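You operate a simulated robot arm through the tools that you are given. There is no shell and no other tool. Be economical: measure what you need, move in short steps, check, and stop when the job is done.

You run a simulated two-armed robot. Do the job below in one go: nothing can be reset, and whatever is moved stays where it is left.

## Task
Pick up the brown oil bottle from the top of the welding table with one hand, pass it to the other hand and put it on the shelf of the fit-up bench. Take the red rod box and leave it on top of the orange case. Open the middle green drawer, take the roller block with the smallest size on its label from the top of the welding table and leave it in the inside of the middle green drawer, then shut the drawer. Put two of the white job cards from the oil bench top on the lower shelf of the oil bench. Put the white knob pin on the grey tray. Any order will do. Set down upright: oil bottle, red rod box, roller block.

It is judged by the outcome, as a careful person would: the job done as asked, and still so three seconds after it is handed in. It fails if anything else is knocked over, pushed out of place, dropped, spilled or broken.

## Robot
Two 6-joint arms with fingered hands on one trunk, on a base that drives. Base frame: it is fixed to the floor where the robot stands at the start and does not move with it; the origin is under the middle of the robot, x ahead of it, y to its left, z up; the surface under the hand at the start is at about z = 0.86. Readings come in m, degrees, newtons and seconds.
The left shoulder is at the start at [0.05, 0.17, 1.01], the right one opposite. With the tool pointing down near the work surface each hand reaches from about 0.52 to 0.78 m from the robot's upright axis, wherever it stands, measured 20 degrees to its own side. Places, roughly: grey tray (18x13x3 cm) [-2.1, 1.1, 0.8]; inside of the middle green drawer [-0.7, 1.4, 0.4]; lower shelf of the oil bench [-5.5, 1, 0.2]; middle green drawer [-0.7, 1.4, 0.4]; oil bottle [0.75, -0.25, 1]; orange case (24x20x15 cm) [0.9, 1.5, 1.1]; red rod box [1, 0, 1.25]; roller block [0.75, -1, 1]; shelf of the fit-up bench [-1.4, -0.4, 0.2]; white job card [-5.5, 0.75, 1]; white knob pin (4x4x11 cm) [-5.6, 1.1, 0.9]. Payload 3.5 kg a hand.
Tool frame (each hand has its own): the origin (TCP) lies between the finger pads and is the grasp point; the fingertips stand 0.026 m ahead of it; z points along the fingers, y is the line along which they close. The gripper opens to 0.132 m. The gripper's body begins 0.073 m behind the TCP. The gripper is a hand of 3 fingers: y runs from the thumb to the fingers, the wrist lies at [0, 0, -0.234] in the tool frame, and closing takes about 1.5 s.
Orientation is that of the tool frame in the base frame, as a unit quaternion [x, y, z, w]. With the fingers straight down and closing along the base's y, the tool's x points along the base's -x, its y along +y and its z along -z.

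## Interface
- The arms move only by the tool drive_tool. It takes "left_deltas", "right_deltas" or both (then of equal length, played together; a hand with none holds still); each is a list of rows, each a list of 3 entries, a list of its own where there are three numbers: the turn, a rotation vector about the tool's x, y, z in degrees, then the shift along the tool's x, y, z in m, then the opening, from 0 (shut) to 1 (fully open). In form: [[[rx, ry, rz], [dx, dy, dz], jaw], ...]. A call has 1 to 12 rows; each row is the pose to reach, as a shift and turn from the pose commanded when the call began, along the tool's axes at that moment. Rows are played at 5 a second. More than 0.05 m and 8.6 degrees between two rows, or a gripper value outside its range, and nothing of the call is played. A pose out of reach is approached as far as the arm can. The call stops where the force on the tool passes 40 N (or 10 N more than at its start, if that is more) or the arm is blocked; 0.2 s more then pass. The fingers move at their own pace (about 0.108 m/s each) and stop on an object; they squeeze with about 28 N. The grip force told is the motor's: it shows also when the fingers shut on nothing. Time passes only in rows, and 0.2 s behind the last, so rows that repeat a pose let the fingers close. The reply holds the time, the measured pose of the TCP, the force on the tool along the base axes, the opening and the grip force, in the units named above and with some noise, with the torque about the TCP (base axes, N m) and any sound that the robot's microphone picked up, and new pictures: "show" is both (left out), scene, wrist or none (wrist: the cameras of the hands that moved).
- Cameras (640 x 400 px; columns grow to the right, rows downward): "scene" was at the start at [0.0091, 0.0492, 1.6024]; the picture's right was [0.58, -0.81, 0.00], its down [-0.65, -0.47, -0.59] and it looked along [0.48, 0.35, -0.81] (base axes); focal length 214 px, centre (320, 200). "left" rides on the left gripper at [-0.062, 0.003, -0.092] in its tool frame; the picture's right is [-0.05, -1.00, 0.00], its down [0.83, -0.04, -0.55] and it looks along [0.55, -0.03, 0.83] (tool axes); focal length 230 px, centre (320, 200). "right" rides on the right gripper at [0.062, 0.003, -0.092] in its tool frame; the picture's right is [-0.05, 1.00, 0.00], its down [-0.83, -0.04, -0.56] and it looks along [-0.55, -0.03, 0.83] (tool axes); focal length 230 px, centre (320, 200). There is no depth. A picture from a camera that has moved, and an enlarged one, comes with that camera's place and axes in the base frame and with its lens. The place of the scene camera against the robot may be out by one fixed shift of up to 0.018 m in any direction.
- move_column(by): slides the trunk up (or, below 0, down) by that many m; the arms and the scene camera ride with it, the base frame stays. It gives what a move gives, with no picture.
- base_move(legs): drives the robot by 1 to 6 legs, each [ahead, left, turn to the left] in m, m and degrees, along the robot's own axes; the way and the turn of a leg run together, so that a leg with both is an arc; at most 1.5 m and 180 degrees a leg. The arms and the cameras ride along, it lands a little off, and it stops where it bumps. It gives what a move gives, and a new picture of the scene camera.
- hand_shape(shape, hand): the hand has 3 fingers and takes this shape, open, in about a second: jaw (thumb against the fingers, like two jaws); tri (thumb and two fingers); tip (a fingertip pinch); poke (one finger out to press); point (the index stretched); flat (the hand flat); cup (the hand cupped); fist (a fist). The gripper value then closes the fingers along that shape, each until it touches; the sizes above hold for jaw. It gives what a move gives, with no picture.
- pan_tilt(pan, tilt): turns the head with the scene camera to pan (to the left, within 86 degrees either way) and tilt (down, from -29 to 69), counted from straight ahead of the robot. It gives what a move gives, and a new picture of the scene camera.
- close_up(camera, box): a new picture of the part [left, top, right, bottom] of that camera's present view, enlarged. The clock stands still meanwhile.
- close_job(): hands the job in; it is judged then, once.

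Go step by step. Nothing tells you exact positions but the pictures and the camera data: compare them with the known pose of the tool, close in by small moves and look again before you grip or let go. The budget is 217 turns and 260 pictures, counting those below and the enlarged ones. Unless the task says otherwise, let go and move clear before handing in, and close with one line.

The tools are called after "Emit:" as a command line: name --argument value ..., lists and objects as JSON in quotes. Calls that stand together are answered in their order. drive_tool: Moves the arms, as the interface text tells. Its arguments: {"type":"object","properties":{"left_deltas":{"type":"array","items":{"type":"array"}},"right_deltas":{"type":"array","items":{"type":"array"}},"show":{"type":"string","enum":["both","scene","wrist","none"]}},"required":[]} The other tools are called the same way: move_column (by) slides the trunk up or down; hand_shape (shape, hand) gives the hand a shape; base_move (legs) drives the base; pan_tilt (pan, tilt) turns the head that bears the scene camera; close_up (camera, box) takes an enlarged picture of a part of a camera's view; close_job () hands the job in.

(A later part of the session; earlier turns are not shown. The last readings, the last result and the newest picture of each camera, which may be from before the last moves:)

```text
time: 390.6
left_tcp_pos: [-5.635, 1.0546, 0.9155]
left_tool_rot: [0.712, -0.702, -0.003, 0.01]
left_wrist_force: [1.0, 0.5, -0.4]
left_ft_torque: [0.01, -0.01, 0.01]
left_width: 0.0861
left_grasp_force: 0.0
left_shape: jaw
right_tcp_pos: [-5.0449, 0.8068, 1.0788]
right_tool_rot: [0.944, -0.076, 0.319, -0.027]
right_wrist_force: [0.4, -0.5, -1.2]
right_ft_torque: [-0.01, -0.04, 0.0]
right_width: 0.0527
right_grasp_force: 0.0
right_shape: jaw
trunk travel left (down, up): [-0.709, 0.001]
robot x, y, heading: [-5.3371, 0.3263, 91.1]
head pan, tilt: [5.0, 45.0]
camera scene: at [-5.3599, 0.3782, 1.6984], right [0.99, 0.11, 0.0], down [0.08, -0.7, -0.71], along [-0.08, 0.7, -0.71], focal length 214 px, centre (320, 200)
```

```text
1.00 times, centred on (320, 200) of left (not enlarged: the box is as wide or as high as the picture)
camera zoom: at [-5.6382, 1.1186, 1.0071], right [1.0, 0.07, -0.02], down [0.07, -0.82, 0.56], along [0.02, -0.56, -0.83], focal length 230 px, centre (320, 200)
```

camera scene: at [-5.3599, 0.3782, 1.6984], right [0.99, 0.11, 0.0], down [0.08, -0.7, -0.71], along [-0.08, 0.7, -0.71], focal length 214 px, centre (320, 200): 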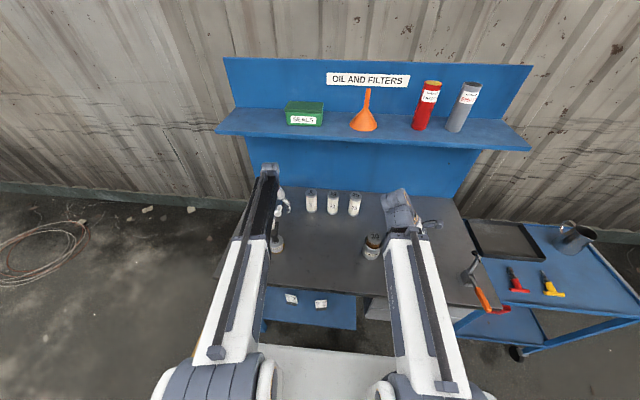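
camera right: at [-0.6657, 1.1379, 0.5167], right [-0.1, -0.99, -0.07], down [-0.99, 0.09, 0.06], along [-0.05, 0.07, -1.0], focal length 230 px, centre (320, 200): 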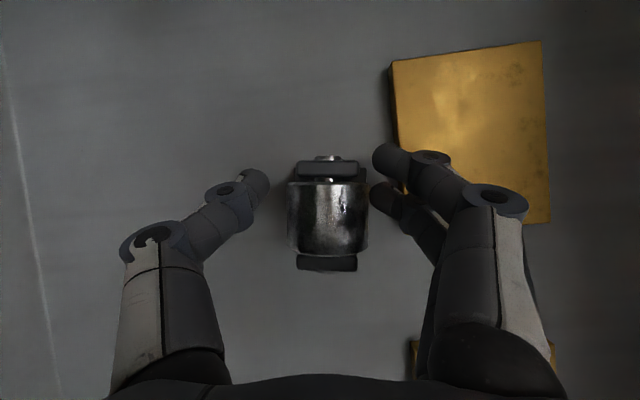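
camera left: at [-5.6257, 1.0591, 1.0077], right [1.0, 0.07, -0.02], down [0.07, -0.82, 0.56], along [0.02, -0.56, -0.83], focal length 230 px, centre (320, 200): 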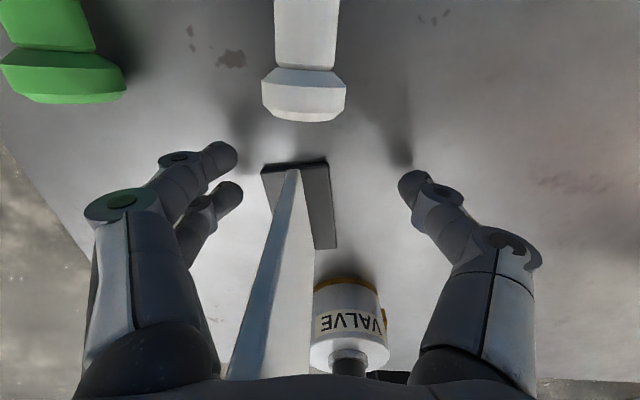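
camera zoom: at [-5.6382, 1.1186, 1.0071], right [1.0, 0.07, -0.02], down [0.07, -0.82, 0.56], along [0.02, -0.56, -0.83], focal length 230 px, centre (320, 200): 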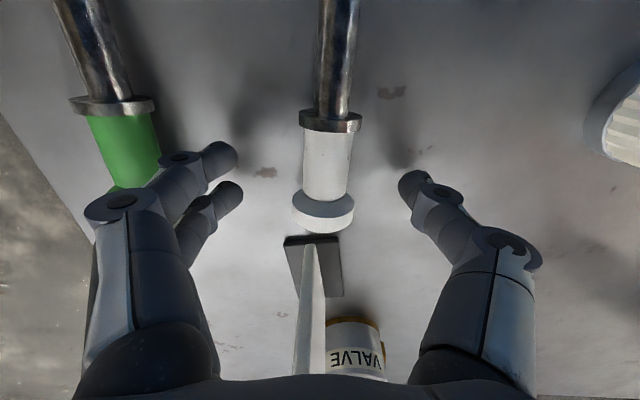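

Well aligned over the white handle. I lower 2.2 cm and close.

Emit:
drive_tool --left_deltas '[[[0, 0, 0], [0, 0, 0.012], 0.65], [[0, 0, 0], [0, 0, 0.022], 0.65], [[0, 0, 0], [0, 0, 0.022], 0.4], [[0, 0, 0], [0, 0, 0.022], 0.2], [[0, 0, 0], [0, 0, 0.022], 0], [[0, 0, 0], [0, 0, 0.022], 0], [[0, 0, 0], [0, 0, 0.022], 0]]' --show "wrist"

```text
time: 391.2
left_tcp_pos: [-5.6356, 1.0561, 0.9032]
left_tool_rot: [0.712, -0.702, -0.01, 0.005]
left_wrist_force: [1.0, -2.4, 20.3]
left_ft_torque: [-0.17, -0.01, -0.03]
left_width: 0.0283
left_grasp_force: 21.4
left_shape: jaw
right_tcp_pos: [-5.0438, 0.8056, 1.0777]
right_tool_rot: [0.944, -0.077, 0.319, -0.027]
right_wrist_force: [-0.6, 0.7, 0.0]
right_ft_torque: [-0.03, -0.01, -0.02]
right_width: 0.0525
right_grasp_force: 0.2
right_shape: jaw
trunk travel left (down, up): [-0.709, 0.001]
robot x, y, heading: [-5.3391, 0.3281, 91.3]
head pan, tilt: [5.0, 45.0]
stopped in row 3 (left hand): the force on the tool passed its limit at 46 N (the readings are from after the stop); the commanded pose is now the measured one
camera left: at [-5.6381, 1.1182, 0.9971], right [1.0, 0.07, -0.02], down [0.07, -0.83, 0.55], along [0.02, -0.55, -0.84], focal length 230 px, centre (320, 200)
```

left: 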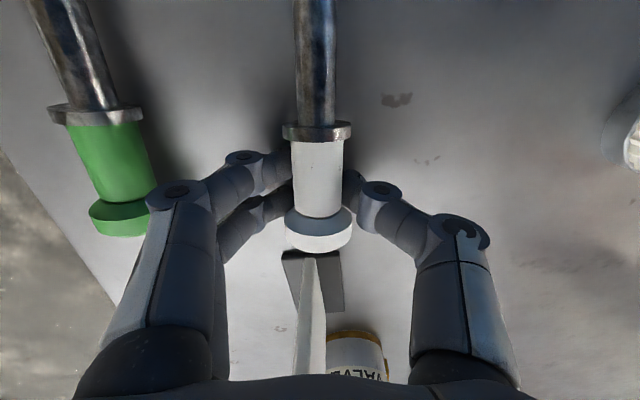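

It already grips the handle; I finish closing with a slight relief, then lift.

Emit:
drive_tool --left_deltas '[[[0, 0, 0], [0, 0, -0.004], 0], [[0, 0, 0], [0, 0, -0.006], 0], [[0, 0, 0], [0, 0, -0.006], 0], [[0, 0, 0], [0, 0, -0.006], 0], [[0, 0, 0], [0, 0, -0.02], 0], [[0, 0, 0], [0, 0, -0.035], 0]]' --show "wrist"

```text
time: 392.6
left_tcp_pos: [-5.6353, 1.0553, 0.937]
left_tool_rot: [0.713, -0.701, -0.008, 0.006]
left_wrist_force: [0.1, -0.2, -1.7]
left_ft_torque: [0.01, 0.02, 0.0]
left_width: 0.0002
left_grasp_force: 28.0
left_shape: jaw
right_tcp_pos: [-5.0443, 0.8056, 1.0794]
right_tool_rot: [0.944, -0.076, 0.319, -0.027]
right_wrist_force: [-0.2, -0.8, 0.3]
right_ft_torque: [0.01, 0.01, 0.01]
right_width: 0.0527
right_grasp_force: 0.0
right_shape: jaw
trunk travel left (down, up): [-0.709, 0.001]
robot x, y, heading: [-5.3393, 0.3294, 91.2]
head pan, tilt: [5.0, 45.0]
camera left: at [-5.6376, 1.1173, 1.0301], right [1.0, 0.07, -0.02], down [0.07, -0.83, 0.55], along [0.02, -0.55, -0.83], focal length 230 px, centre (320, 200)
```

left: 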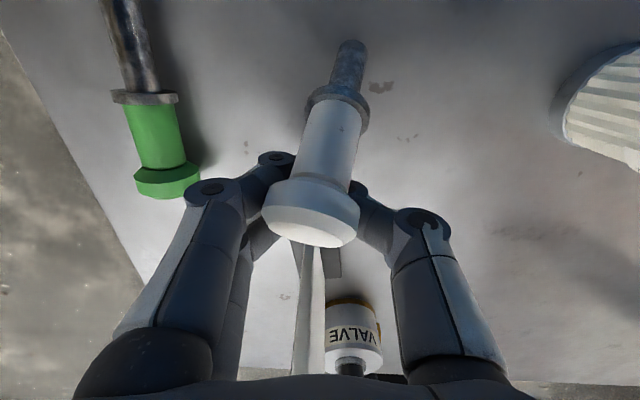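

The pin is lifted, cradled by its handle between flange and collar. I strafe right past the third card, back a little, then raise.

Emit:
base_move --legs '[[0, -0.11, 0], [-0.07, 0, 0]]'

Emit:
drive_tool --left_deltas '[[[0, 0, 0], [0, 0, -0.03], 0], [[0, 0, 0], [0, 0, -0.06], 0], [[0, 0, 0], [0, 0, -0.09], 0], [[0, 0, 0], [0, 0, -0.12], 0], [[0, 0, 0], [0, 0, -0.15], 0]]' --show "wrist"

```text
time: 394.4
left_tcp_pos: [-5.5218, 0.9849, 0.938]
left_tool_rot: [0.712, -0.702, -0.008, 0.005]
left_wrist_force: [0.3, 0.3, -1.0]
left_ft_torque: [0.03, 0.02, -0.02]
left_width: 0.0
left_grasp_force: 27.4
left_shape: jaw
right_tcp_pos: [-4.9322, 0.7358, 1.0802]
right_tool_rot: [0.944, -0.078, 0.319, -0.026]
right_wrist_force: [1.1, -0.1, -0.2]
right_ft_torque: [-0.02, 0.04, -0.02]
right_width: 0.0523
right_grasp_force: 0.1
right_shape: jaw
trunk travel left (down, up): [-0.709, 0.001]
robot x, y, heading: [-5.2244, 0.2595, 91.3]
head pan, tilt: [5.0, 45.0]
camera scene: at [-5.2468, 0.3052, 1.6985], right [0.99, 0.11, 0.0], down [0.08, -0.7, -0.71], along [-0.08, 0.7, -0.71], focal length 214 px, centre (320, 200)
```

scene: 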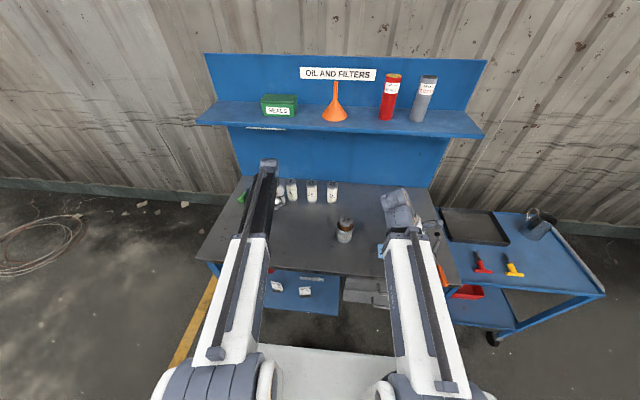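

```text
time: 395.6
left_tcp_pos: [-5.5179, 0.9847, 1.0881]
left_tool_rot: [0.712, -0.702, -0.008, 0.006]
left_wrist_force: [0.0, 0.7, -0.3]
left_ft_torque: [-0.01, -0.02, 0.03]
left_width: 0.0001
left_grasp_force: 27.9
left_shape: jaw
right_tcp_pos: [-4.9321, 0.7352, 1.0793]
right_tool_rot: [0.944, -0.077, 0.319, -0.028]
right_wrist_force: [0.8, 0.0, 0.1]
right_ft_torque: [-0.02, 0.01, 0.0]
right_width: 0.0526
right_grasp_force: 0.1
right_shape: jaw
trunk travel left (down, up): [-0.709, 0.001]
robot x, y, heading: [-5.2306, 0.26, 91.3]
head pan, tilt: [5.0, 45.0]
camera left: at [-5.52, 1.046, 1.1797], right [1.0, 0.07, -0.02], down [0.07, -0.83, 0.55], along [0.02, -0.55, -0.83], focal length 230 px, centre (320, 200)
```

left: 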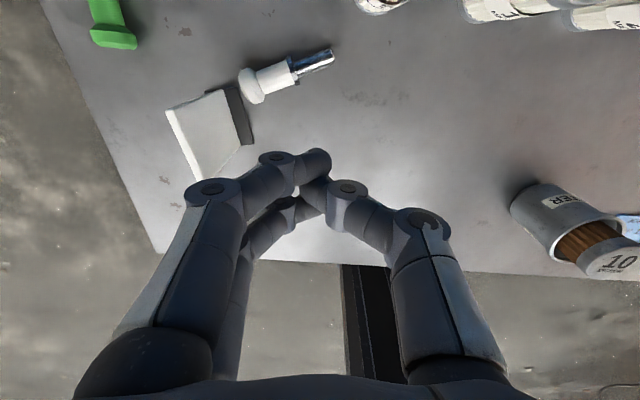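

The pin slipped out and lies on the bench again, undamaged, beside the third card (which still stands). It now points along ~x; I'll re-grasp across the handle: open, yaw the hand 71°, and look.

Emit:
drive_tool --left_deltas '[[[0, 0, 8], [0, 0.008, 0], 0.3], [[0, 0, 16], [0, 0.015, 0], 0.6], [[0, 0, 24], [0, 0.022, 0], 0.6], [[0, 0, 32], [0, 0.03, 0], 0.6], [[0, 0, 40], [-0.005, 0.038, 0], 0.6], [[0, 0, 48], [-0.01, 0.045, 0], 0.6], [[0, 0, 56], [-0.015, 0.052, 0.01], 0.6], [[0, 0, 64], [-0.02, 0.06, 0.02], 0.6], [[0, 0, 71], [-0.025, 0.06, 0.03], 0.6], [[0, 0, 71], [-0.025, 0.06, 0.04], 0.6]]' --show "wrist"

```text
time: 397.8
left_tcp_pos: [-5.5734, 0.9794, 1.0471]
left_tool_rot: [-0.171, 0.985, 0.004, -0.009]
left_wrist_force: [0.0, 0.4, 0.1]
left_ft_torque: [-0.01, 0.0, -0.02]
left_width: 0.0787
left_grasp_force: 0.2
left_shape: jaw
left hand out of reach, approached as far as the arm can: row 4, 5, 6, 7, 8, 9, 10
right_tcp_pos: [-4.932, 0.7353, 1.0792]
right_tool_rot: [0.944, -0.078, 0.319, -0.027]
right_wrist_force: [0.1, -0.1, -0.2]
right_ft_torque: [0.02, -0.02, 0.0]
right_width: 0.0526
right_grasp_force: 0.1
right_shape: jaw
trunk travel left (down, up): [-0.709, 0.001]
robot x, y, heading: [-5.2285, 0.2592, 91.1]
head pan, tilt: [5.0, 45.0]
camera left: at [-5.5148, 1.0036, 1.1387], right [0.39, -0.92, -0.01], down [-0.76, -0.32, 0.57], along [-0.53, -0.21, -0.82], focal length 230 px, centre (320, 200)
```

left: 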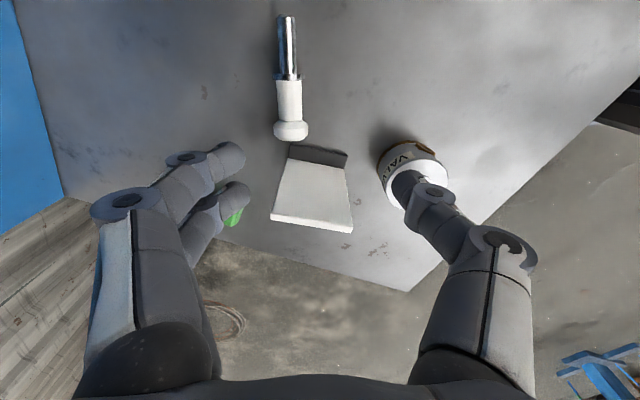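

The pin is aligned with the hand now. I advance 3.6 cm with the base and lower with the arm.

Emit:
base_move --legs '[[0.036, 0.004, 0]]'

Emit:
drive_tool --left_deltas '[[[0, 0, 0], [0, 0, 0.04], 0.6], [[0, 0, 0], [0, 0, 0.08], 0.6], [[0, 0, 0], [0, 0, 0.11], 0.6], [[0, 0, 0], [0, 0, 0.11], 0.6]]' --show "wrist"

```text
time: 398.7
left_tcp_pos: [-5.579, 1.0182, 1.0459]
left_tool_rot: [-0.172, 0.985, 0.004, -0.009]
left_wrist_force: [-0.3, 0.0, 0.5]
left_ft_torque: [0.0, 0.05, -0.01]
left_width: 0.0785
left_grasp_force: 0.0
left_shape: jaw
right_tcp_pos: [-4.9376, 0.775, 1.0781]
right_tool_rot: [0.945, -0.077, 0.318, -0.026]
right_wrist_force: [-0.1, 0.9, -0.4]
right_ft_torque: [-0.03, 0.02, -0.02]
right_width: 0.0527
right_grasp_force: 0.0
right_shape: jaw
trunk travel left (down, up): [-0.709, 0.001]
robot x, y, heading: [-5.2328, 0.2978, 91.4]
head pan, tilt: [5.0, 45.0]
camera scene: at [-5.2521, 0.3467, 1.6983], right [0.99, 0.11, 0.0], down [0.08, -0.7, -0.71], along [-0.08, 0.7, -0.71], focal length 214 px, centre (320, 200)
```

scene: 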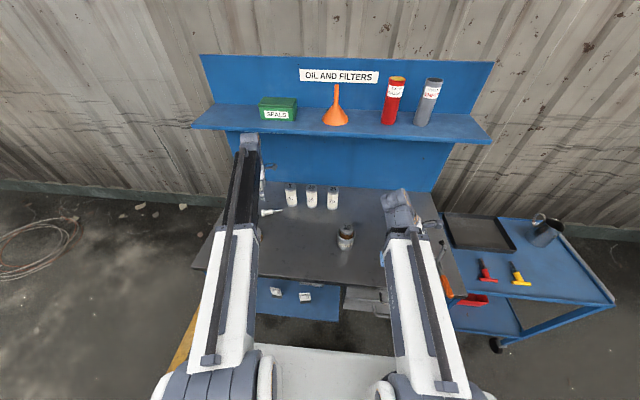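

```text
time: 399.7
left_tcp_pos: [-5.581, 1.0158, 0.9354]
left_tool_rot: [-0.173, 0.985, 0.004, -0.009]
left_wrist_force: [0.5, -0.6, -0.3]
left_ft_torque: [-0.02, -0.02, -0.01]
left_width: 0.0789
left_grasp_force: 0.2
left_shape: jaw
right_tcp_pos: [-4.9371, 0.7737, 1.0776]
right_tool_rot: [0.944, -0.078, 0.318, -0.027]
right_wrist_force: [0.1, 0.2, 0.3]
right_ft_torque: [0.02, -0.02, 0.05]
right_width: 0.0526
right_grasp_force: 0.0
right_shape: jaw
trunk travel left (down, up): [-0.709, 0.001]
robot x, y, heading: [-5.2361, 0.2979, 91.6]
head pan, tilt: [5.0, 45.0]
camera left: at [-5.5221, 1.0404, 1.0266], right [0.39, -0.92, -0.01], down [-0.76, -0.33, 0.57], along [-0.53, -0.21, -0.82], focal length 230 px, centre (320, 200)
```

left: 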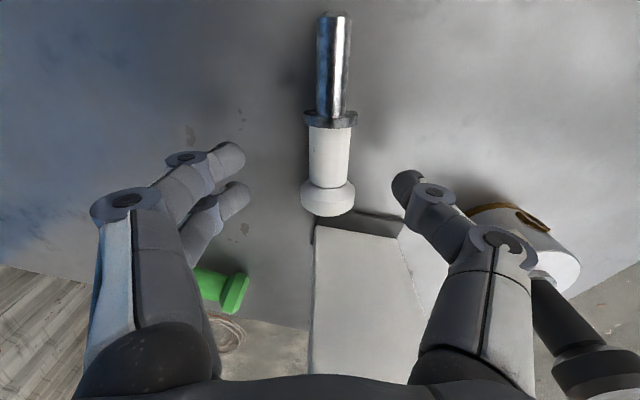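

Handle is centred. I shift 8 mm along the pin, lower 3.2 cm, and close only to the handle's width.

Emit:
drive_tool --left_deltas '[[[0, 0, 0], [-0.008, 0, 0.015], 0.6], [[0, 0, 0], [-0.008, 0, 0.03], 0.6], [[0, 0, 0], [-0.008, 0, 0.03], 0.45], [[0, 0, 0], [-0.008, 0, 0.03], 0.35], [[0, 0, 0], [-0.008, 0, 0.03], 0.25], [[0, 0, 0], [-0.008, 0, 0.03], 0.2], [[0, 0, 0], [-0.008, 0, 0.03], 0.17], [[0, 0, 0], [-0.008, 0, 0.03], 0.17]]' --show "wrist"

```text
time: 401.5
left_tcp_pos: [-5.5719, 1.0158, 0.9085]
left_tool_rot: [-0.173, 0.985, 0.006, -0.009]
left_wrist_force: [1.0, 0.0, 2.6]
left_ft_torque: [-0.08, -0.05, 0.04]
left_width: 0.0232
left_grasp_force: 0.1
left_shape: jaw
left hand out of reach, approached as far as the arm can: row 2, 3, 4, 5, 6, 7, 8
right_tcp_pos: [-4.9373, 0.7729, 1.0786]
right_tool_rot: [0.944, -0.077, 0.319, -0.027]
right_wrist_force: [-0.3, -0.2, -0.6]
right_ft_torque: [0.0, 0.0, 0.0]
right_width: 0.0525
right_grasp_force: 0.1
right_shape: jaw
trunk travel left (down, up): [-0.709, 0.001]
robot x, y, heading: [-5.2343, 0.2961, 91.5]
head pan, tilt: [5.0, 45.0]
camera left: at [-5.5141, 1.04, 0.9992], right [0.39, -0.92, -0.02], down [-0.76, -0.33, 0.57], along [-0.53, -0.21, -0.82], focal length 230 px, centre (320, 200)
```

left: 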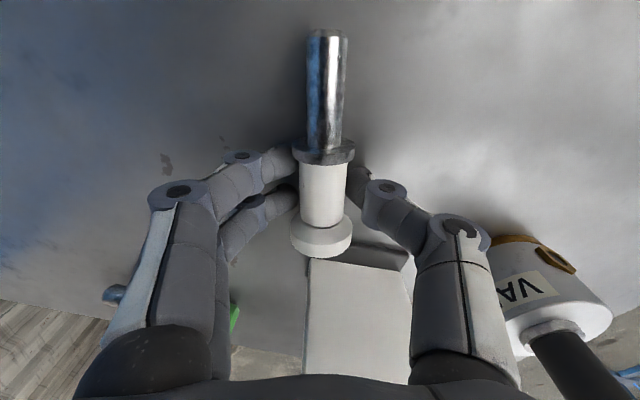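

The fingers cradle the handle just under its equator. I shift 7 mm towards the collar (nearer its balance), close a bit more and lift 3 cm to test.

Emit:
drive_tool --left_deltas '[[[0, 0, 0], [0, 0, 0], 0.26], [[0, 0, 0], [-0.007, 0, 0], 0.26], [[0, 0, 0], [-0.007, 0, 0.003], 0.2], [[0, 0, 0], [-0.007, 0, 0.003], 0.13], [[0, 0, 0], [-0.007, 0, 0.003], 0.1], [[0, 0, 0], [-0.007, 0, -0.01], 0.1], [[0, 0, 0], [-0.007, 0, -0.02], 0.1], [[0, 0, 0], [-0.007, 0, -0.03], 0.1]]' --show "wrist"

```text
time: 403.3
left_tcp_pos: [-5.5649, 1.0184, 0.9355]
left_tool_rot: [-0.173, 0.985, 0.004, -0.008]
left_wrist_force: [-0.2, 0.4, -0.9]
left_ft_torque: [0.01, 0.01, -0.01]
left_width: 0.0206
left_grasp_force: 28.4
left_shape: jaw
right_tcp_pos: [-4.9369, 0.7747, 1.0783]
right_tool_rot: [0.944, -0.077, 0.318, -0.027]
right_wrist_force: [0.2, 0.4, 0.6]
right_ft_torque: [-0.01, -0.03, 0.02]
right_width: 0.0528
right_grasp_force: 0.1
right_shape: jaw
trunk travel left (down, up): [-0.709, 0.001]
robot x, y, heading: [-5.2309, 0.2966, 91.6]
head pan, tilt: [5.0, 45.0]
camera left: at [-5.508, 1.0423, 1.0281], right [0.39, -0.92, -0.01], down [-0.76, -0.33, 0.57], along [-0.53, -0.21, -0.82], focal length 230 px, centre (320, 200)
```

left: 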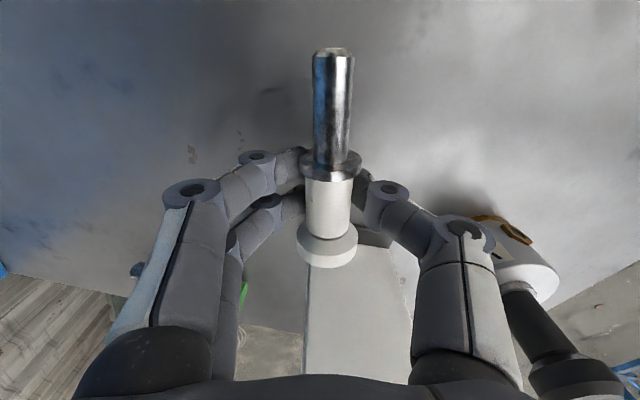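

Now it is truly gripped (28 N, pin level). I raise 9 cm, back away and check.

Emit:
drive_tool --left_deltas '[[[0, 0, 0], [0, 0, -0.02], 0.1], [[0, 0, 0], [0, 0, -0.04], 0.1], [[0, 0, 0], [0, 0, -0.06], 0.1], [[0, 0, 0], [0, 0, -0.08], 0.1], [[0, 0, 0], [0, 0, -0.095], 0.1]]' --show "none"

Emit:
base_move --legs '[[-0.25, 0, 0], [-0.5, 0, 0]]'

Emit:
close_up --camera "left" --box '[0, 0, 640, 400]'

Emit:
close_up --camera "scene" --box '[200, 80, 440, 260]'

```text
time: 404.5
left_tcp_pos: [-5.5639, 1.018, 1.035]
left_tool_rot: [-0.173, 0.985, 0.005, -0.01]
left_wrist_force: [0.2, -1.0, -2.2]
left_ft_torque: [-0.01, 0.02, 0.03]
left_width: 0.0203
left_grasp_force: 27.5
left_shape: jaw
right_tcp_pos: [-4.9355, 0.7747, 1.0783]
right_tool_rot: [0.944, -0.077, 0.319, -0.026]
right_wrist_force: [0.2, -0.1, 0.3]
right_ft_torque: [0.01, -0.01, -0.01]
right_width: 0.0528
right_grasp_force: 0.0
right_shape: jaw
trunk travel left (down, up): [-0.709, 0.001]
robot x, y, heading: [-5.2327, 0.2955, 91.1]
head pan, tilt: [5.0, 45.0]
```

```text
time: 408.9
left_tcp_pos: [-5.5418, 0.2684, 1.0333]
left_tool_rot: [-0.168, 0.986, 0.005, -0.009]
left_wrist_force: [-0.1, -0.6, -0.6]
left_ft_torque: [-0.02, -0.01, -0.01]
left_width: 0.0202
left_grasp_force: 28.1
left_shape: jaw
right_tcp_pos: [-4.9194, 0.0172, 1.0804]
right_tool_rot: [0.944, -0.082, 0.319, -0.026]
right_wrist_force: [-0.2, 0.1, -0.7]
right_ft_torque: [0.0, 0.01, 0.04]
right_width: 0.0526
right_grasp_force: 0.1
right_shape: jaw
trunk travel left (down, up): [-0.709, 0.001]
robot x, y, heading: [-5.219, -0.4561, 91.0]
head pan, tilt: [5.0, 45.0]
camera scene: at [-5.238, -0.4093, 1.6985], right [0.99, 0.1, 0.0], down [0.07, -0.7, -0.71], along [-0.07, 0.7, -0.71], focal length 214 px, centre (320, 200)
```

scene: 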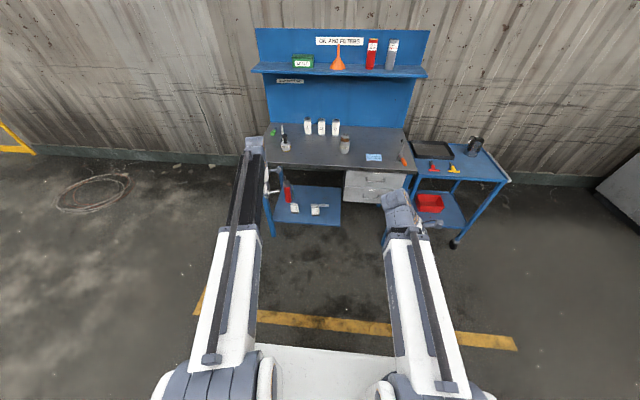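

```text
1.00 times, centred on (320, 200) of left (not enlarged: the box is as wide or as high as the picture)
camera zoom: at [-5.4841, 0.2916, 1.1252], right [0.38, -0.93, -0.01], down [-0.76, -0.32, 0.57], along [-0.53, -0.21, -0.82], focal length 230 px, centre (320, 200)
```

zoom: 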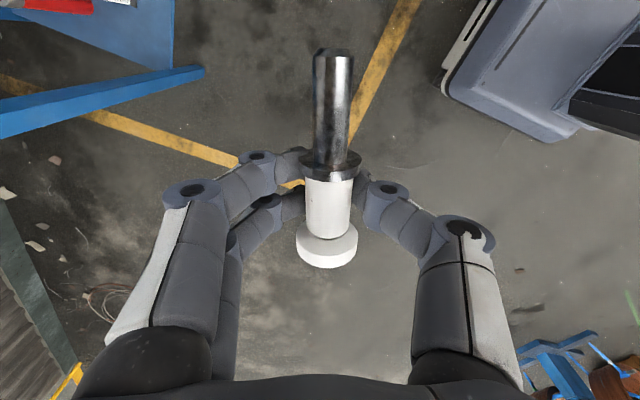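

```text
2.22 times, centred on (320, 170) of scene
camera zoom: at [-5.238, -0.4093, 1.6985], right [0.99, 0.1, 0.0], down [0.07, -0.7, -0.71], along [-0.07, 0.7, -0.71], focal length 477 px, centre (320, 267)
```

zoom: 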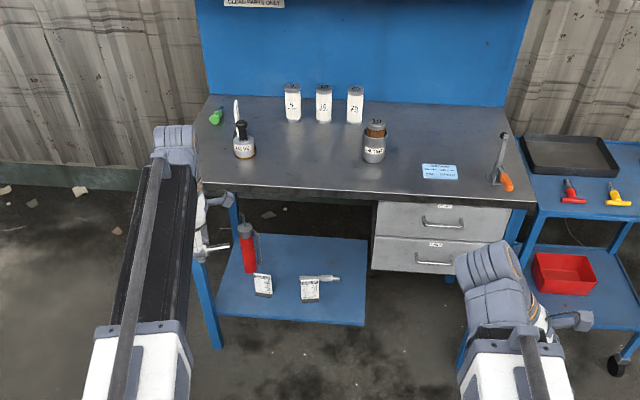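

All is in order at the oil bench. With the pin held, I drive towards the grey tray and look.

Emit:
base_move --legs '[[0, 0, -90], [1.3, 0, 0], [0.6, 0.3, 0]]'

Emit:
pan_tilt --pan 15 --tilt 25

```text
time: 422.4
left_tcp_pos: [-2.6258, 0.1894, 1.0335]
left_tool_rot: [0.58, 0.814, 0.009, -0.003]
left_wrist_force: [0.3, 0.0, -1.6]
left_ft_torque: [-0.03, 0.02, 0.02]
left_width: 0.0196
left_grasp_force: 28.2
left_shape: jaw
right_tcp_pos: [-2.877, -0.4333, 1.0794]
right_tool_rot: [-0.609, 0.726, -0.242, -0.208]
right_wrist_force: [-0.3, 0.7, 0.7]
right_ft_torque: [0.0, 0.04, -0.01]
right_width: 0.0528
right_grasp_force: 0.1
right_shape: jaw
trunk travel left (down, up): [-0.709, 0.001]
robot x, y, heading: [-3.3508, -0.1301, 0.4]
head pan, tilt: [5.0, 45.0]
camera scene: at [-3.3198, -0.1172, 1.6984], right [0.1, -1.0, 0.0], down [-0.7, -0.07, -0.71], along [0.7, 0.07, -0.71], focal length 214 px, centre (320, 200)
```

scene: 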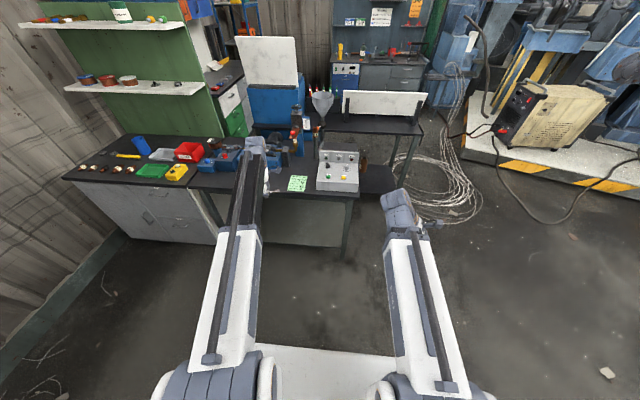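

```text
time: 423.2
left_tcp_pos: [-2.6262, 0.1902, 1.0331]
left_tool_rot: [0.58, 0.815, 0.009, -0.003]
left_wrist_force: [0.1, 0.6, -1.2]
left_ft_torque: [0.0, 0.01, -0.02]
left_width: 0.0198
left_grasp_force: 27.8
left_shape: jaw
right_tcp_pos: [-2.8779, -0.4326, 1.0787]
right_tool_rot: [-0.609, 0.726, -0.243, -0.208]
right_wrist_force: [0.1, -0.4, 0.2]
right_ft_torque: [0.01, -0.01, -0.03]
right_width: 0.0526
right_grasp_force: 0.0
right_shape: jaw
trunk travel left (down, up): [-0.709, 0.001]
robot x, y, heading: [-3.3489, -0.1293, 0.8]
head pan, tilt: [15.0, 25.0]
camera scene: at [-3.3126, -0.1006, 1.7289], right [0.27, -0.96, 0.0], down [-0.41, -0.11, -0.91], along [0.87, 0.24, -0.42], focal length 214 px, centre (320, 200)
```

scene: 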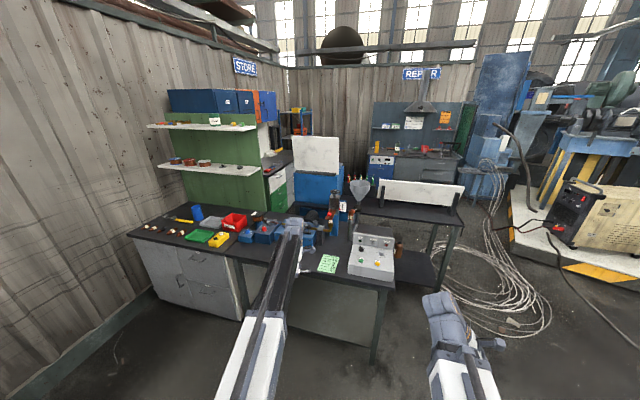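

Emit:
close_up --camera "scene" --box '[120, 190, 340, 290]'

```text
2.91 times, centred on (230, 240) of scene
camera zoom: at [-3.3126, -0.1006, 1.7289], right [0.27, -0.96, 0.0], down [-0.41, -0.11, -0.91], along [0.87, 0.24, -0.42], focal length 624 px, centre (582, 84)
```

zoom: 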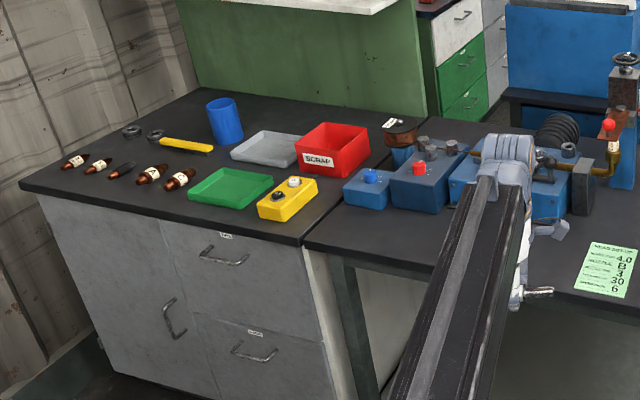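

The grey tray lies at about (-2.16, 1.08) on the bench whose front edge is x≈-2.46. I move over in front of it.

Emit:
base_move --legs '[[0, 0.9, 0], [0.3, 0, 0]]'

Emit:
close_up --camera "left" --box '[0, 0, 640, 400]'

```text
time: 429.6
left_tcp_pos: [-2.3183, 1.0643, 1.0339]
left_tool_rot: [0.591, 0.807, 0.01, -0.004]
left_wrist_force: [1.0, 0.0, -1.0]
left_ft_torque: [0.03, 0.01, 0.03]
left_width: 0.0196
left_grasp_force: 28.0
left_shape: jaw
right_tcp_pos: [-2.5872, 0.4473, 1.0792]
right_tool_rot: [-0.6, 0.734, -0.24, -0.211]
right_wrist_force: [0.1, 0.4, 0.3]
right_ft_torque: [-0.02, 0.0, -0.01]
right_width: 0.0527
right_grasp_force: 0.0
right_shape: jaw
trunk travel left (down, up): [-0.709, 0.001]
robot x, y, heading: [-3.0528, 0.7602, -0.7]
head pan, tilt: [15.0, 25.0]
camera scene: at [-3.0126, 0.7911, 1.729], right [0.24, -0.97, 0.0], down [-0.41, -0.1, -0.91], along [0.88, 0.22, -0.42], focal length 214 px, centre (320, 200)
```

scene: 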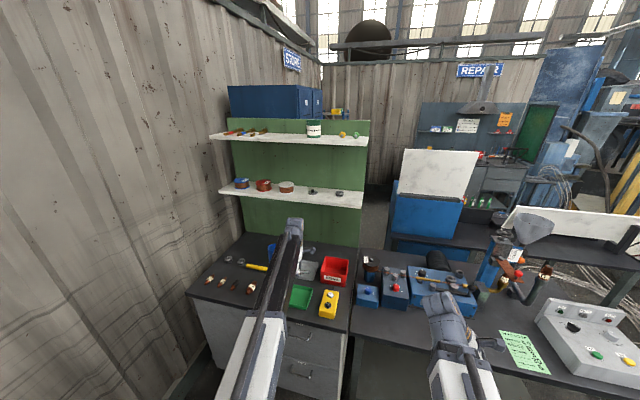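

```text
1.00 times, centred on (320, 200) of left (not enlarged: the box is as wide or as high as the picture)
camera zoom: at [-2.2976, 1.0052, 1.1242], right [-0.94, -0.35, -0.01], down [-0.3, 0.77, 0.57], along [-0.19, 0.54, -0.82], focal length 230 px, centre (320, 200)
```

zoom: 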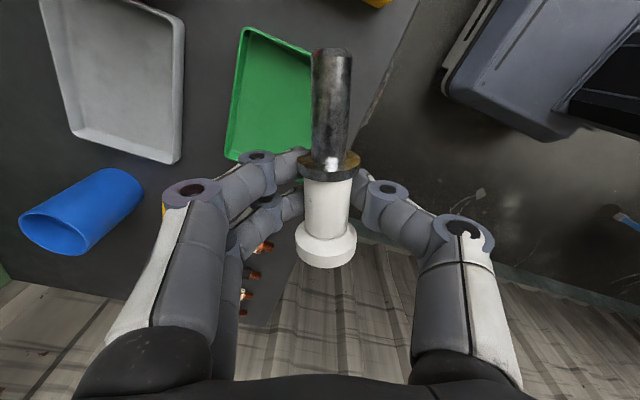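

Tray: x -2.18…-2.065, y 1.0…1.176 (long side along y); the pin points along it. I move the base 0.19 m forward and 3.6 cm left.

Emit:
base_move --legs '[[0.19, 0.036, 0]]'

Emit:
close_up --camera "left" --box '[0, 0, 640, 400]'

```text
time: 431.1
left_tcp_pos: [-2.1301, 1.0986, 1.0323]
left_tool_rot: [0.59, 0.808, 0.009, -0.003]
left_wrist_force: [-0.2, 0.3, -1.3]
left_ft_torque: [-0.01, 0.0, -0.01]
left_width: 0.0196
left_grasp_force: 27.4
left_shape: jaw
right_tcp_pos: [-2.3992, 0.4819, 1.0787]
right_tool_rot: [-0.6, 0.733, -0.24, -0.211]
right_wrist_force: [-0.1, 0.6, -0.7]
right_ft_torque: [0.0, 0.01, -0.02]
right_width: 0.0525
right_grasp_force: 0.0
right_shape: jaw
trunk travel left (down, up): [-0.709, 0.001]
robot x, y, heading: [-2.8611, 0.7954, -0.9]
head pan, tilt: [15.0, 25.0]
camera scene: at [-2.8246, 0.8244, 1.7289], right [0.25, -0.97, 0.0], down [-0.41, -0.1, -0.91], along [0.88, 0.22, -0.42], focal length 214 px, centre (320, 200)
```

scene: 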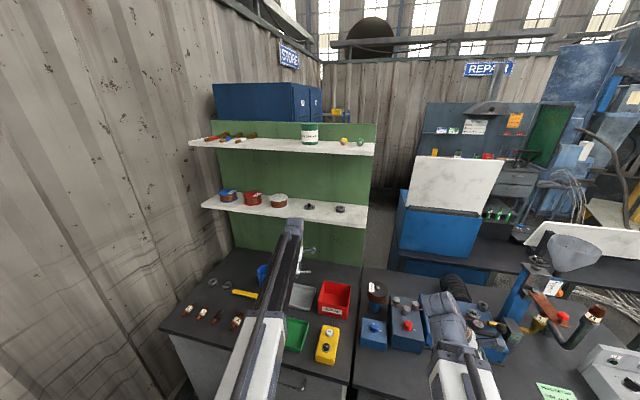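

```text
1.00 times, centred on (320, 200) of left (not enlarged: the box is as wide or as high as the picture)
camera zoom: at [-2.1102, 1.0398, 1.124], right [-0.94, -0.35, -0.01], down [-0.3, 0.77, 0.57], along [-0.19, 0.53, -0.82], focal length 230 px, centre (320, 200)
```

zoom: 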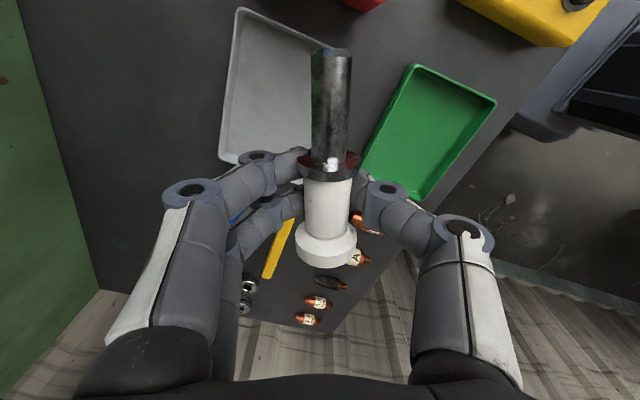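

Two views give the bench top at z≈0.80 and the tray centre at ≈(-2.083, 1.131). I correct with the base and lower the arm part way.

Emit:
base_move --legs '[[0.042, 0.046, 0]]'

Emit:
drive_tool --left_deltas '[[[0, 0, 0], [0, 0, 0.04], 0.1], [[0, 0, 0], [0, 0, 0.08], 0.1], [[0, 0, 0], [0, 0, 0.11], 0.1], [[0, 0, 0], [0, 0, 0.11], 0.1]]' --show "wrist"

```text
time: 432.1
left_tcp_pos: [-2.0891, 1.1452, 1.0317]
left_tool_rot: [0.589, 0.808, 0.009, -0.003]
left_wrist_force: [0.6, 0.7, -1.7]
left_ft_torque: [-0.01, 0.04, -0.02]
left_width: 0.0197
left_grasp_force: 28.2
left_shape: jaw
right_tcp_pos: [-2.356, 0.5295, 1.0798]
right_tool_rot: [-0.6, 0.733, -0.241, -0.211]
right_wrist_force: [0.0, -0.1, 0.5]
right_ft_torque: [-0.02, 0.0, -0.01]
right_width: 0.0524
right_grasp_force: 0.2
right_shape: jaw
trunk travel left (down, up): [-0.709, 0.001]
robot x, y, heading: [-2.8204, 0.8423, -0.6]
head pan, tilt: [15.0, 25.0]
camera scene: at [-2.7823, 0.872, 1.7289], right [0.25, -0.97, 0.0], down [-0.41, -0.11, -0.91], along [0.88, 0.22, -0.42], focal length 214 px, centre (320, 200)
```

scene: 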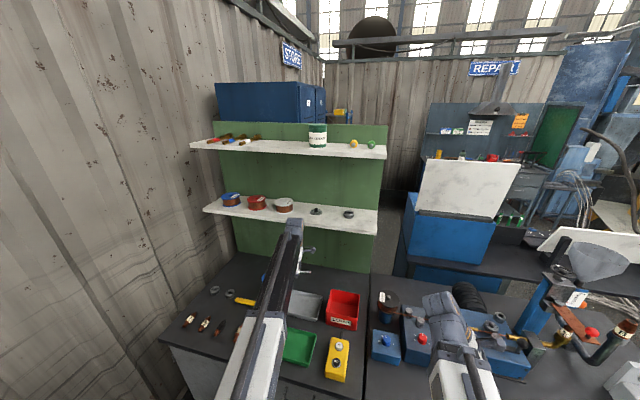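

```text
time: 433.1
left_tcp_pos: [-2.0892, 1.1478, 0.9237]
left_tool_rot: [0.589, 0.808, 0.01, -0.002]
left_wrist_force: [0.4, 0.1, -1.5]
left_ft_torque: [-0.03, 0.0, 0.0]
left_width: 0.0197
left_grasp_force: 28.2
left_shape: jaw
right_tcp_pos: [-2.3572, 0.5268, 1.0792]
right_tool_rot: [-0.601, 0.733, -0.241, -0.21]
right_wrist_force: [0.2, 0.4, 0.5]
right_ft_torque: [0.02, -0.01, -0.03]
right_width: 0.0528
right_grasp_force: 0.0
right_shape: jaw
trunk travel left (down, up): [-0.709, 0.001]
robot x, y, heading: [-2.82, 0.8378, -0.6]
head pan, tilt: [15.0, 25.0]
camera left: at [-2.0678, 1.0889, 1.015], right [-0.94, -0.35, -0.01], down [-0.3, 0.77, 0.57], along [-0.19, 0.54, -0.82], focal length 230 px, centre (320, 200)
```

left: 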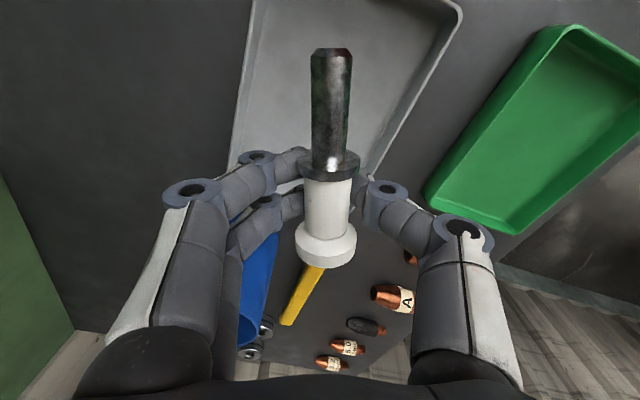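

Pin is over the tray; I shift 1.5 cm to centre it lengthwise and lower into the tray.

Emit:
drive_tool --left_deltas '[[[0, 0, 0], [-0.015, -0.002, 0.02], 0.1], [[0, 0, 0], [-0.015, -0.002, 0.045], 0.1], [[0, 0, 0], [-0.015, -0.002, 0.058], 0.1], [[0, 0, 0], [-0.015, -0.002, 0.066], 0.1], [[0, 0, 0], [-0.015, -0.002, 0.072], 0.1], [[0, 0, 0], [-0.015, -0.002, 0.077], 0.1]]' --show "wrist"

```text
time: 434.5
left_tcp_pos: [-2.0983, 1.1298, 0.8478]
left_tool_rot: [0.588, 0.809, 0.01, -0.002]
left_wrist_force: [-0.8, -0.1, -1.1]
left_ft_torque: [-0.07, -0.01, 0.0]
left_width: 0.0199
left_grasp_force: 29.2
left_shape: jaw
left hand out of reach, approached as far as the arm can: row 2, 3, 4, 5, 6
right_tcp_pos: [-2.3566, 0.5288, 1.0791]
right_tool_rot: [-0.599, 0.734, -0.239, -0.211]
right_wrist_force: [-0.2, 0.1, 0.2]
right_ft_torque: [-0.04, 0.0, -0.03]
right_width: 0.0527
right_grasp_force: 0.1
right_shape: jaw
trunk travel left (down, up): [-0.709, 0.001]
robot x, y, heading: [-2.8192, 0.843, -0.4]
head pan, tilt: [15.0, 25.0]
camera left: at [-2.0761, 1.0721, 0.9394], right [-0.94, -0.35, -0.01], down [-0.3, 0.77, 0.57], along [-0.19, 0.54, -0.82], focal length 230 px, centre (320, 200)
```

left: 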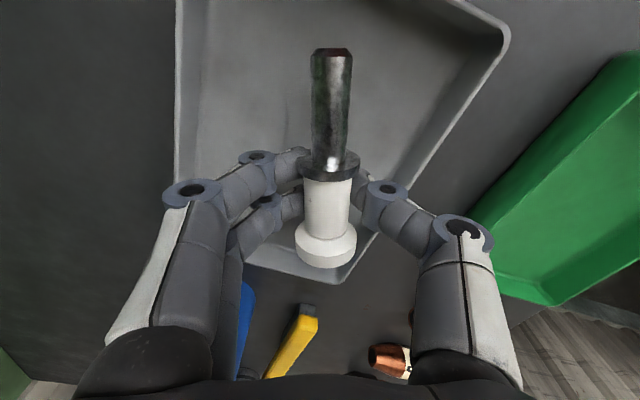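

Inside the tray. I shift 1 cm towards its middle and lower gently to contact.

Emit:
drive_tool --left_deltas '[[[0, 0, 0], [-0.004, 0.01, 0], 0.1], [[0, 0, 0], [-0.004, 0.01, 0.004], 0.1], [[0, 0, 0], [-0.004, 0.01, 0.008], 0.1], [[0, 0, 0], [-0.004, 0.01, 0.012], 0.1], [[0, 0, 0], [-0.004, 0.01, 0.016], 0.1], [[0, 0, 0], [-0.004, 0.01, 0.02], 0.1]]' --show "wrist"

```text
time: 435.9
left_tcp_pos: [-2.1004, 1.1297, 0.8339]
left_tool_rot: [0.589, 0.808, 0.01, -0.003]
left_wrist_force: [-0.3, -0.5, -1.9]
left_ft_torque: [-0.01, 0.01, -0.01]
left_width: 0.0195
left_grasp_force: 28.2
left_shape: jaw
left hand out of reach, approached as far as the arm can: row 1, 2, 3, 4, 5, 6
right_tcp_pos: [-2.3569, 0.528, 1.0782]
right_tool_rot: [-0.6, 0.733, -0.241, -0.211]
right_wrist_force: [-0.6, -0.4, -0.6]
right_ft_torque: [-0.01, 0.02, 0.02]
right_width: 0.0526
right_grasp_force: 0.2
right_shape: jaw
trunk travel left (down, up): [-0.709, 0.001]
robot x, y, heading: [-2.8237, 0.8388, -0.5]
head pan, tilt: [15.0, 25.0]
camera left: at [-2.0789, 1.07, 0.9264], right [-0.94, -0.35, -0.01], down [-0.3, 0.77, 0.57], along [-0.19, 0.54, -0.82], focal length 230 px, centre (320, 200)
```

left: 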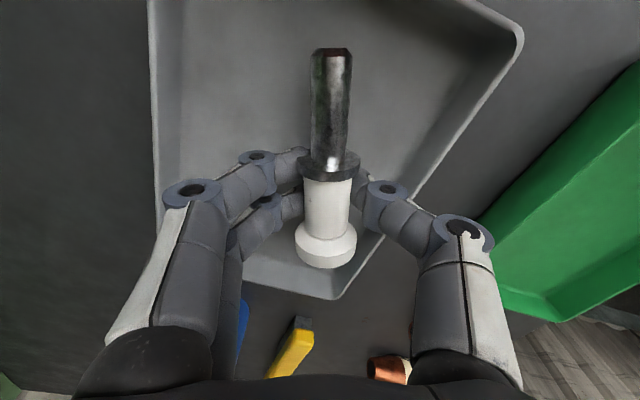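

The arm is at full stretch; I nudge the base 2 cm forward and lower on.

Emit:
base_move --legs '[[0.02, 0, 0]]'

Emit:
drive_tool --left_deltas '[[[0, 0, 0], [0, 0, 0.005], 0.1], [[0, 0, 0], [0, 0, 0.01], 0.1], [[0, 0, 0], [0, 0, 0.015], 0.1], [[0, 0, 0], [0, 0, 0.02], 0.1], [[0, 0, 0], [0, 0, 0.025], 0.1], [[0, 0, 0], [0, 0, 0.03], 0.1]]' --show "wrist"

```text
time: 436.7
left_tcp_pos: [-2.0788, 1.1291, 0.8344]
left_tool_rot: [0.59, 0.807, 0.01, -0.003]
left_wrist_force: [0.7, -0.2, -2.0]
left_ft_torque: [0.02, 0.02, 0.0]
left_width: 0.0197
left_grasp_force: 28.0
left_shape: jaw
right_tcp_pos: [-2.3348, 0.5286, 1.0783]
right_tool_rot: [-0.6, 0.734, -0.24, -0.21]
right_wrist_force: [1.7, -0.3, 0.3]
right_ft_torque: [-0.04, 0.0, -0.04]
right_width: 0.0526
right_grasp_force: 0.0
right_shape: jaw
trunk travel left (down, up): [-0.709, 0.001]
robot x, y, heading: [-2.8048, 0.8363, -0.7]
head pan, tilt: [15.0, 25.0]
camera scene: at [-2.7612, 0.8704, 1.7289], right [0.25, -0.97, 0.0], down [-0.41, -0.1, -0.91], along [0.88, 0.22, -0.42], focal length 214 px, centre (320, 200)
```

scene: 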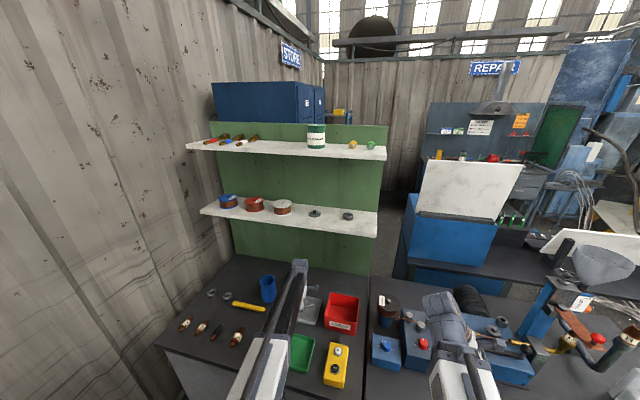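

```text
time: 437.5
left_tcp_pos: [-2.0812, 1.129, 0.8297]
left_tool_rot: [0.589, 0.808, 0.014, 0.002]
left_wrist_force: [-6.5, -1.8, 20.6]
left_ft_torque: [-0.19, 0.52, -0.02]
left_width: 0.0212
left_grasp_force: 28.4
left_shape: jaw
left hand out of reach, approached as far as the arm can: row 3, 4
right_tcp_pos: [-2.3382, 0.5283, 1.0813]
right_tool_rot: [-0.601, 0.733, -0.241, -0.21]
right_wrist_force: [0.6, -0.4, 0.0]
right_ft_torque: [0.03, 0.01, 0.01]
right_width: 0.0527
right_grasp_force: 0.1
right_shape: jaw
trunk travel left (down, up): [-0.709, 0.001]
robot x, y, heading: [-2.8042, 0.8429, -0.9]
head pan, tilt: [15.0, 25.0]
stopped in row 4 (left hand): the force on the tool passed its limit at 44 N (the readings are from after the stop); the commanded pose is now the measured one
camera left: at [-2.0613, 1.0701, 0.9211], right [-0.94, -0.35, -0.03], down [-0.3, 0.77, 0.57], along [-0.18, 0.54, -0.82], focal length 230 px, centre (320, 200)
```

left: 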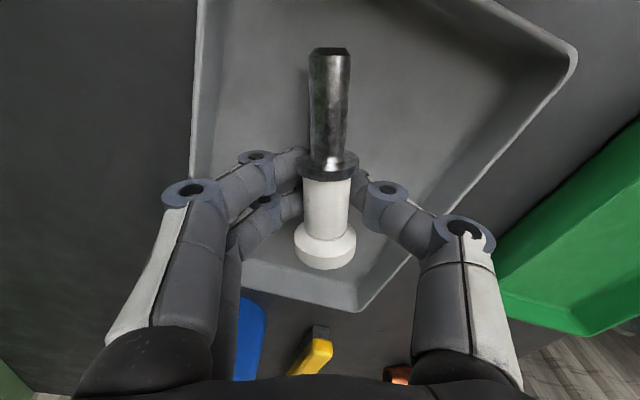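

In contact with the tray floor, pin well inside. I relieve and open.

Emit:
drive_tool --left_deltas '[[[0, 0, 0], [0, 0, -0.003], 0.1], [[0, 0, 0], [0, 0, -0.003], 0.18], [[0, 0, 0], [0, 0, -0.003], 0.25], [[0, 0, 0], [0, 0, -0.003], 0.32], [[0, 0, 0], [0, 0, -0.003], 0.4], [[0, 0, 0], [0, 0, -0.003], 0.4], [[0, 0, 0], [0, 0, -0.003], 0.4]]' --show "wrist"

```text
time: 439.1
left_tcp_pos: [-2.0804, 1.1298, 0.8298]
left_tool_rot: [0.589, 0.808, 0.014, 0.002]
left_wrist_force: [2.1, 1.4, 15.4]
left_ft_torque: [-0.03, 0.07, -0.06]
left_width: 0.0476
left_grasp_force: 0.2
left_shape: jaw
right_tcp_pos: [-2.3375, 0.5277, 1.0794]
right_tool_rot: [-0.6, 0.733, -0.241, -0.211]
right_wrist_force: [-0.5, 0.0, -0.2]
right_ft_torque: [0.02, -0.03, 0.01]
right_width: 0.0526
right_grasp_force: 0.2
right_shape: jaw
trunk travel left (down, up): [-0.709, 0.001]
robot x, y, heading: [-2.7994, 0.8395, -0.8]
head pan, tilt: [15.0, 25.0]
camera left: at [-2.0607, 1.0704, 0.9217], right [-0.94, -0.35, -0.02], down [-0.3, 0.77, 0.57], along [-0.18, 0.54, -0.82], focal length 230 px, centre (320, 200)
```

left: 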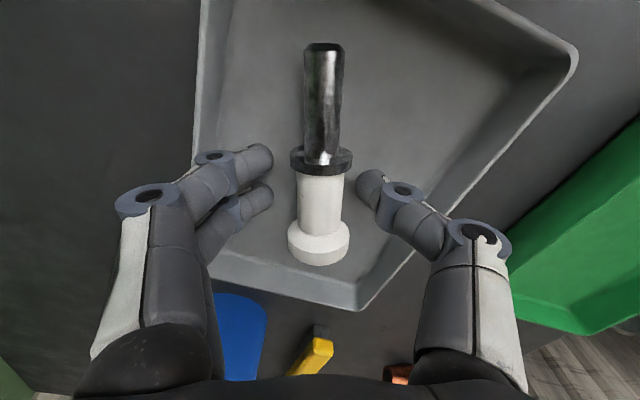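

Released. I rise straight up and check.

Emit:
drive_tool --left_deltas '[[[0, 0, 0], [0, 0, -0.02], 0.42], [[0, 0, 0], [0, 0, -0.05], 0.42], [[0, 0, 0], [0, 0, -0.09], 0.42], [[0, 0, 0], [0, 0, -0.13], 0.42], [[0, 0, 0], [0, 0, -0.17], 0.42], [[0, 0, 0], [0, 0, -0.2], 0.42]]' --show "wrist"

```text
time: 440.5
left_tcp_pos: [-2.0851, 1.1228, 1.0286]
left_tool_rot: [0.589, 0.808, 0.013, 0.002]
left_wrist_force: [0.3, -0.8, 0.6]
left_ft_torque: [0.04, 0.04, -0.02]
left_width: 0.0548
left_grasp_force: 0.1
left_shape: jaw
right_tcp_pos: [-2.3367, 0.5271, 1.0787]
right_tool_rot: [-0.6, 0.733, -0.241, -0.21]
right_wrist_force: [0.5, 1.3, 0.0]
right_ft_torque: [0.02, -0.03, 0.03]
right_width: 0.0529
right_grasp_force: 0.1
right_shape: jaw
trunk travel left (down, up): [-0.709, 0.001]
robot x, y, heading: [-2.8, 0.8426, -0.7]
head pan, tilt: [15.0, 25.0]
camera left: at [-2.0648, 1.0651, 1.1211], right [-0.94, -0.35, -0.02], down [-0.3, 0.77, 0.57], along [-0.18, 0.54, -0.82], focal length 230 px, centre (320, 200)
```

left: 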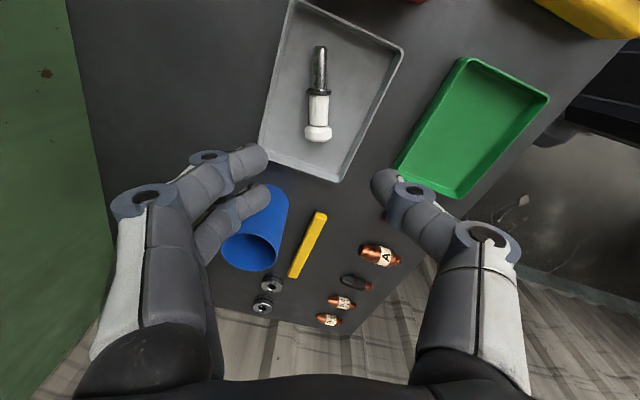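

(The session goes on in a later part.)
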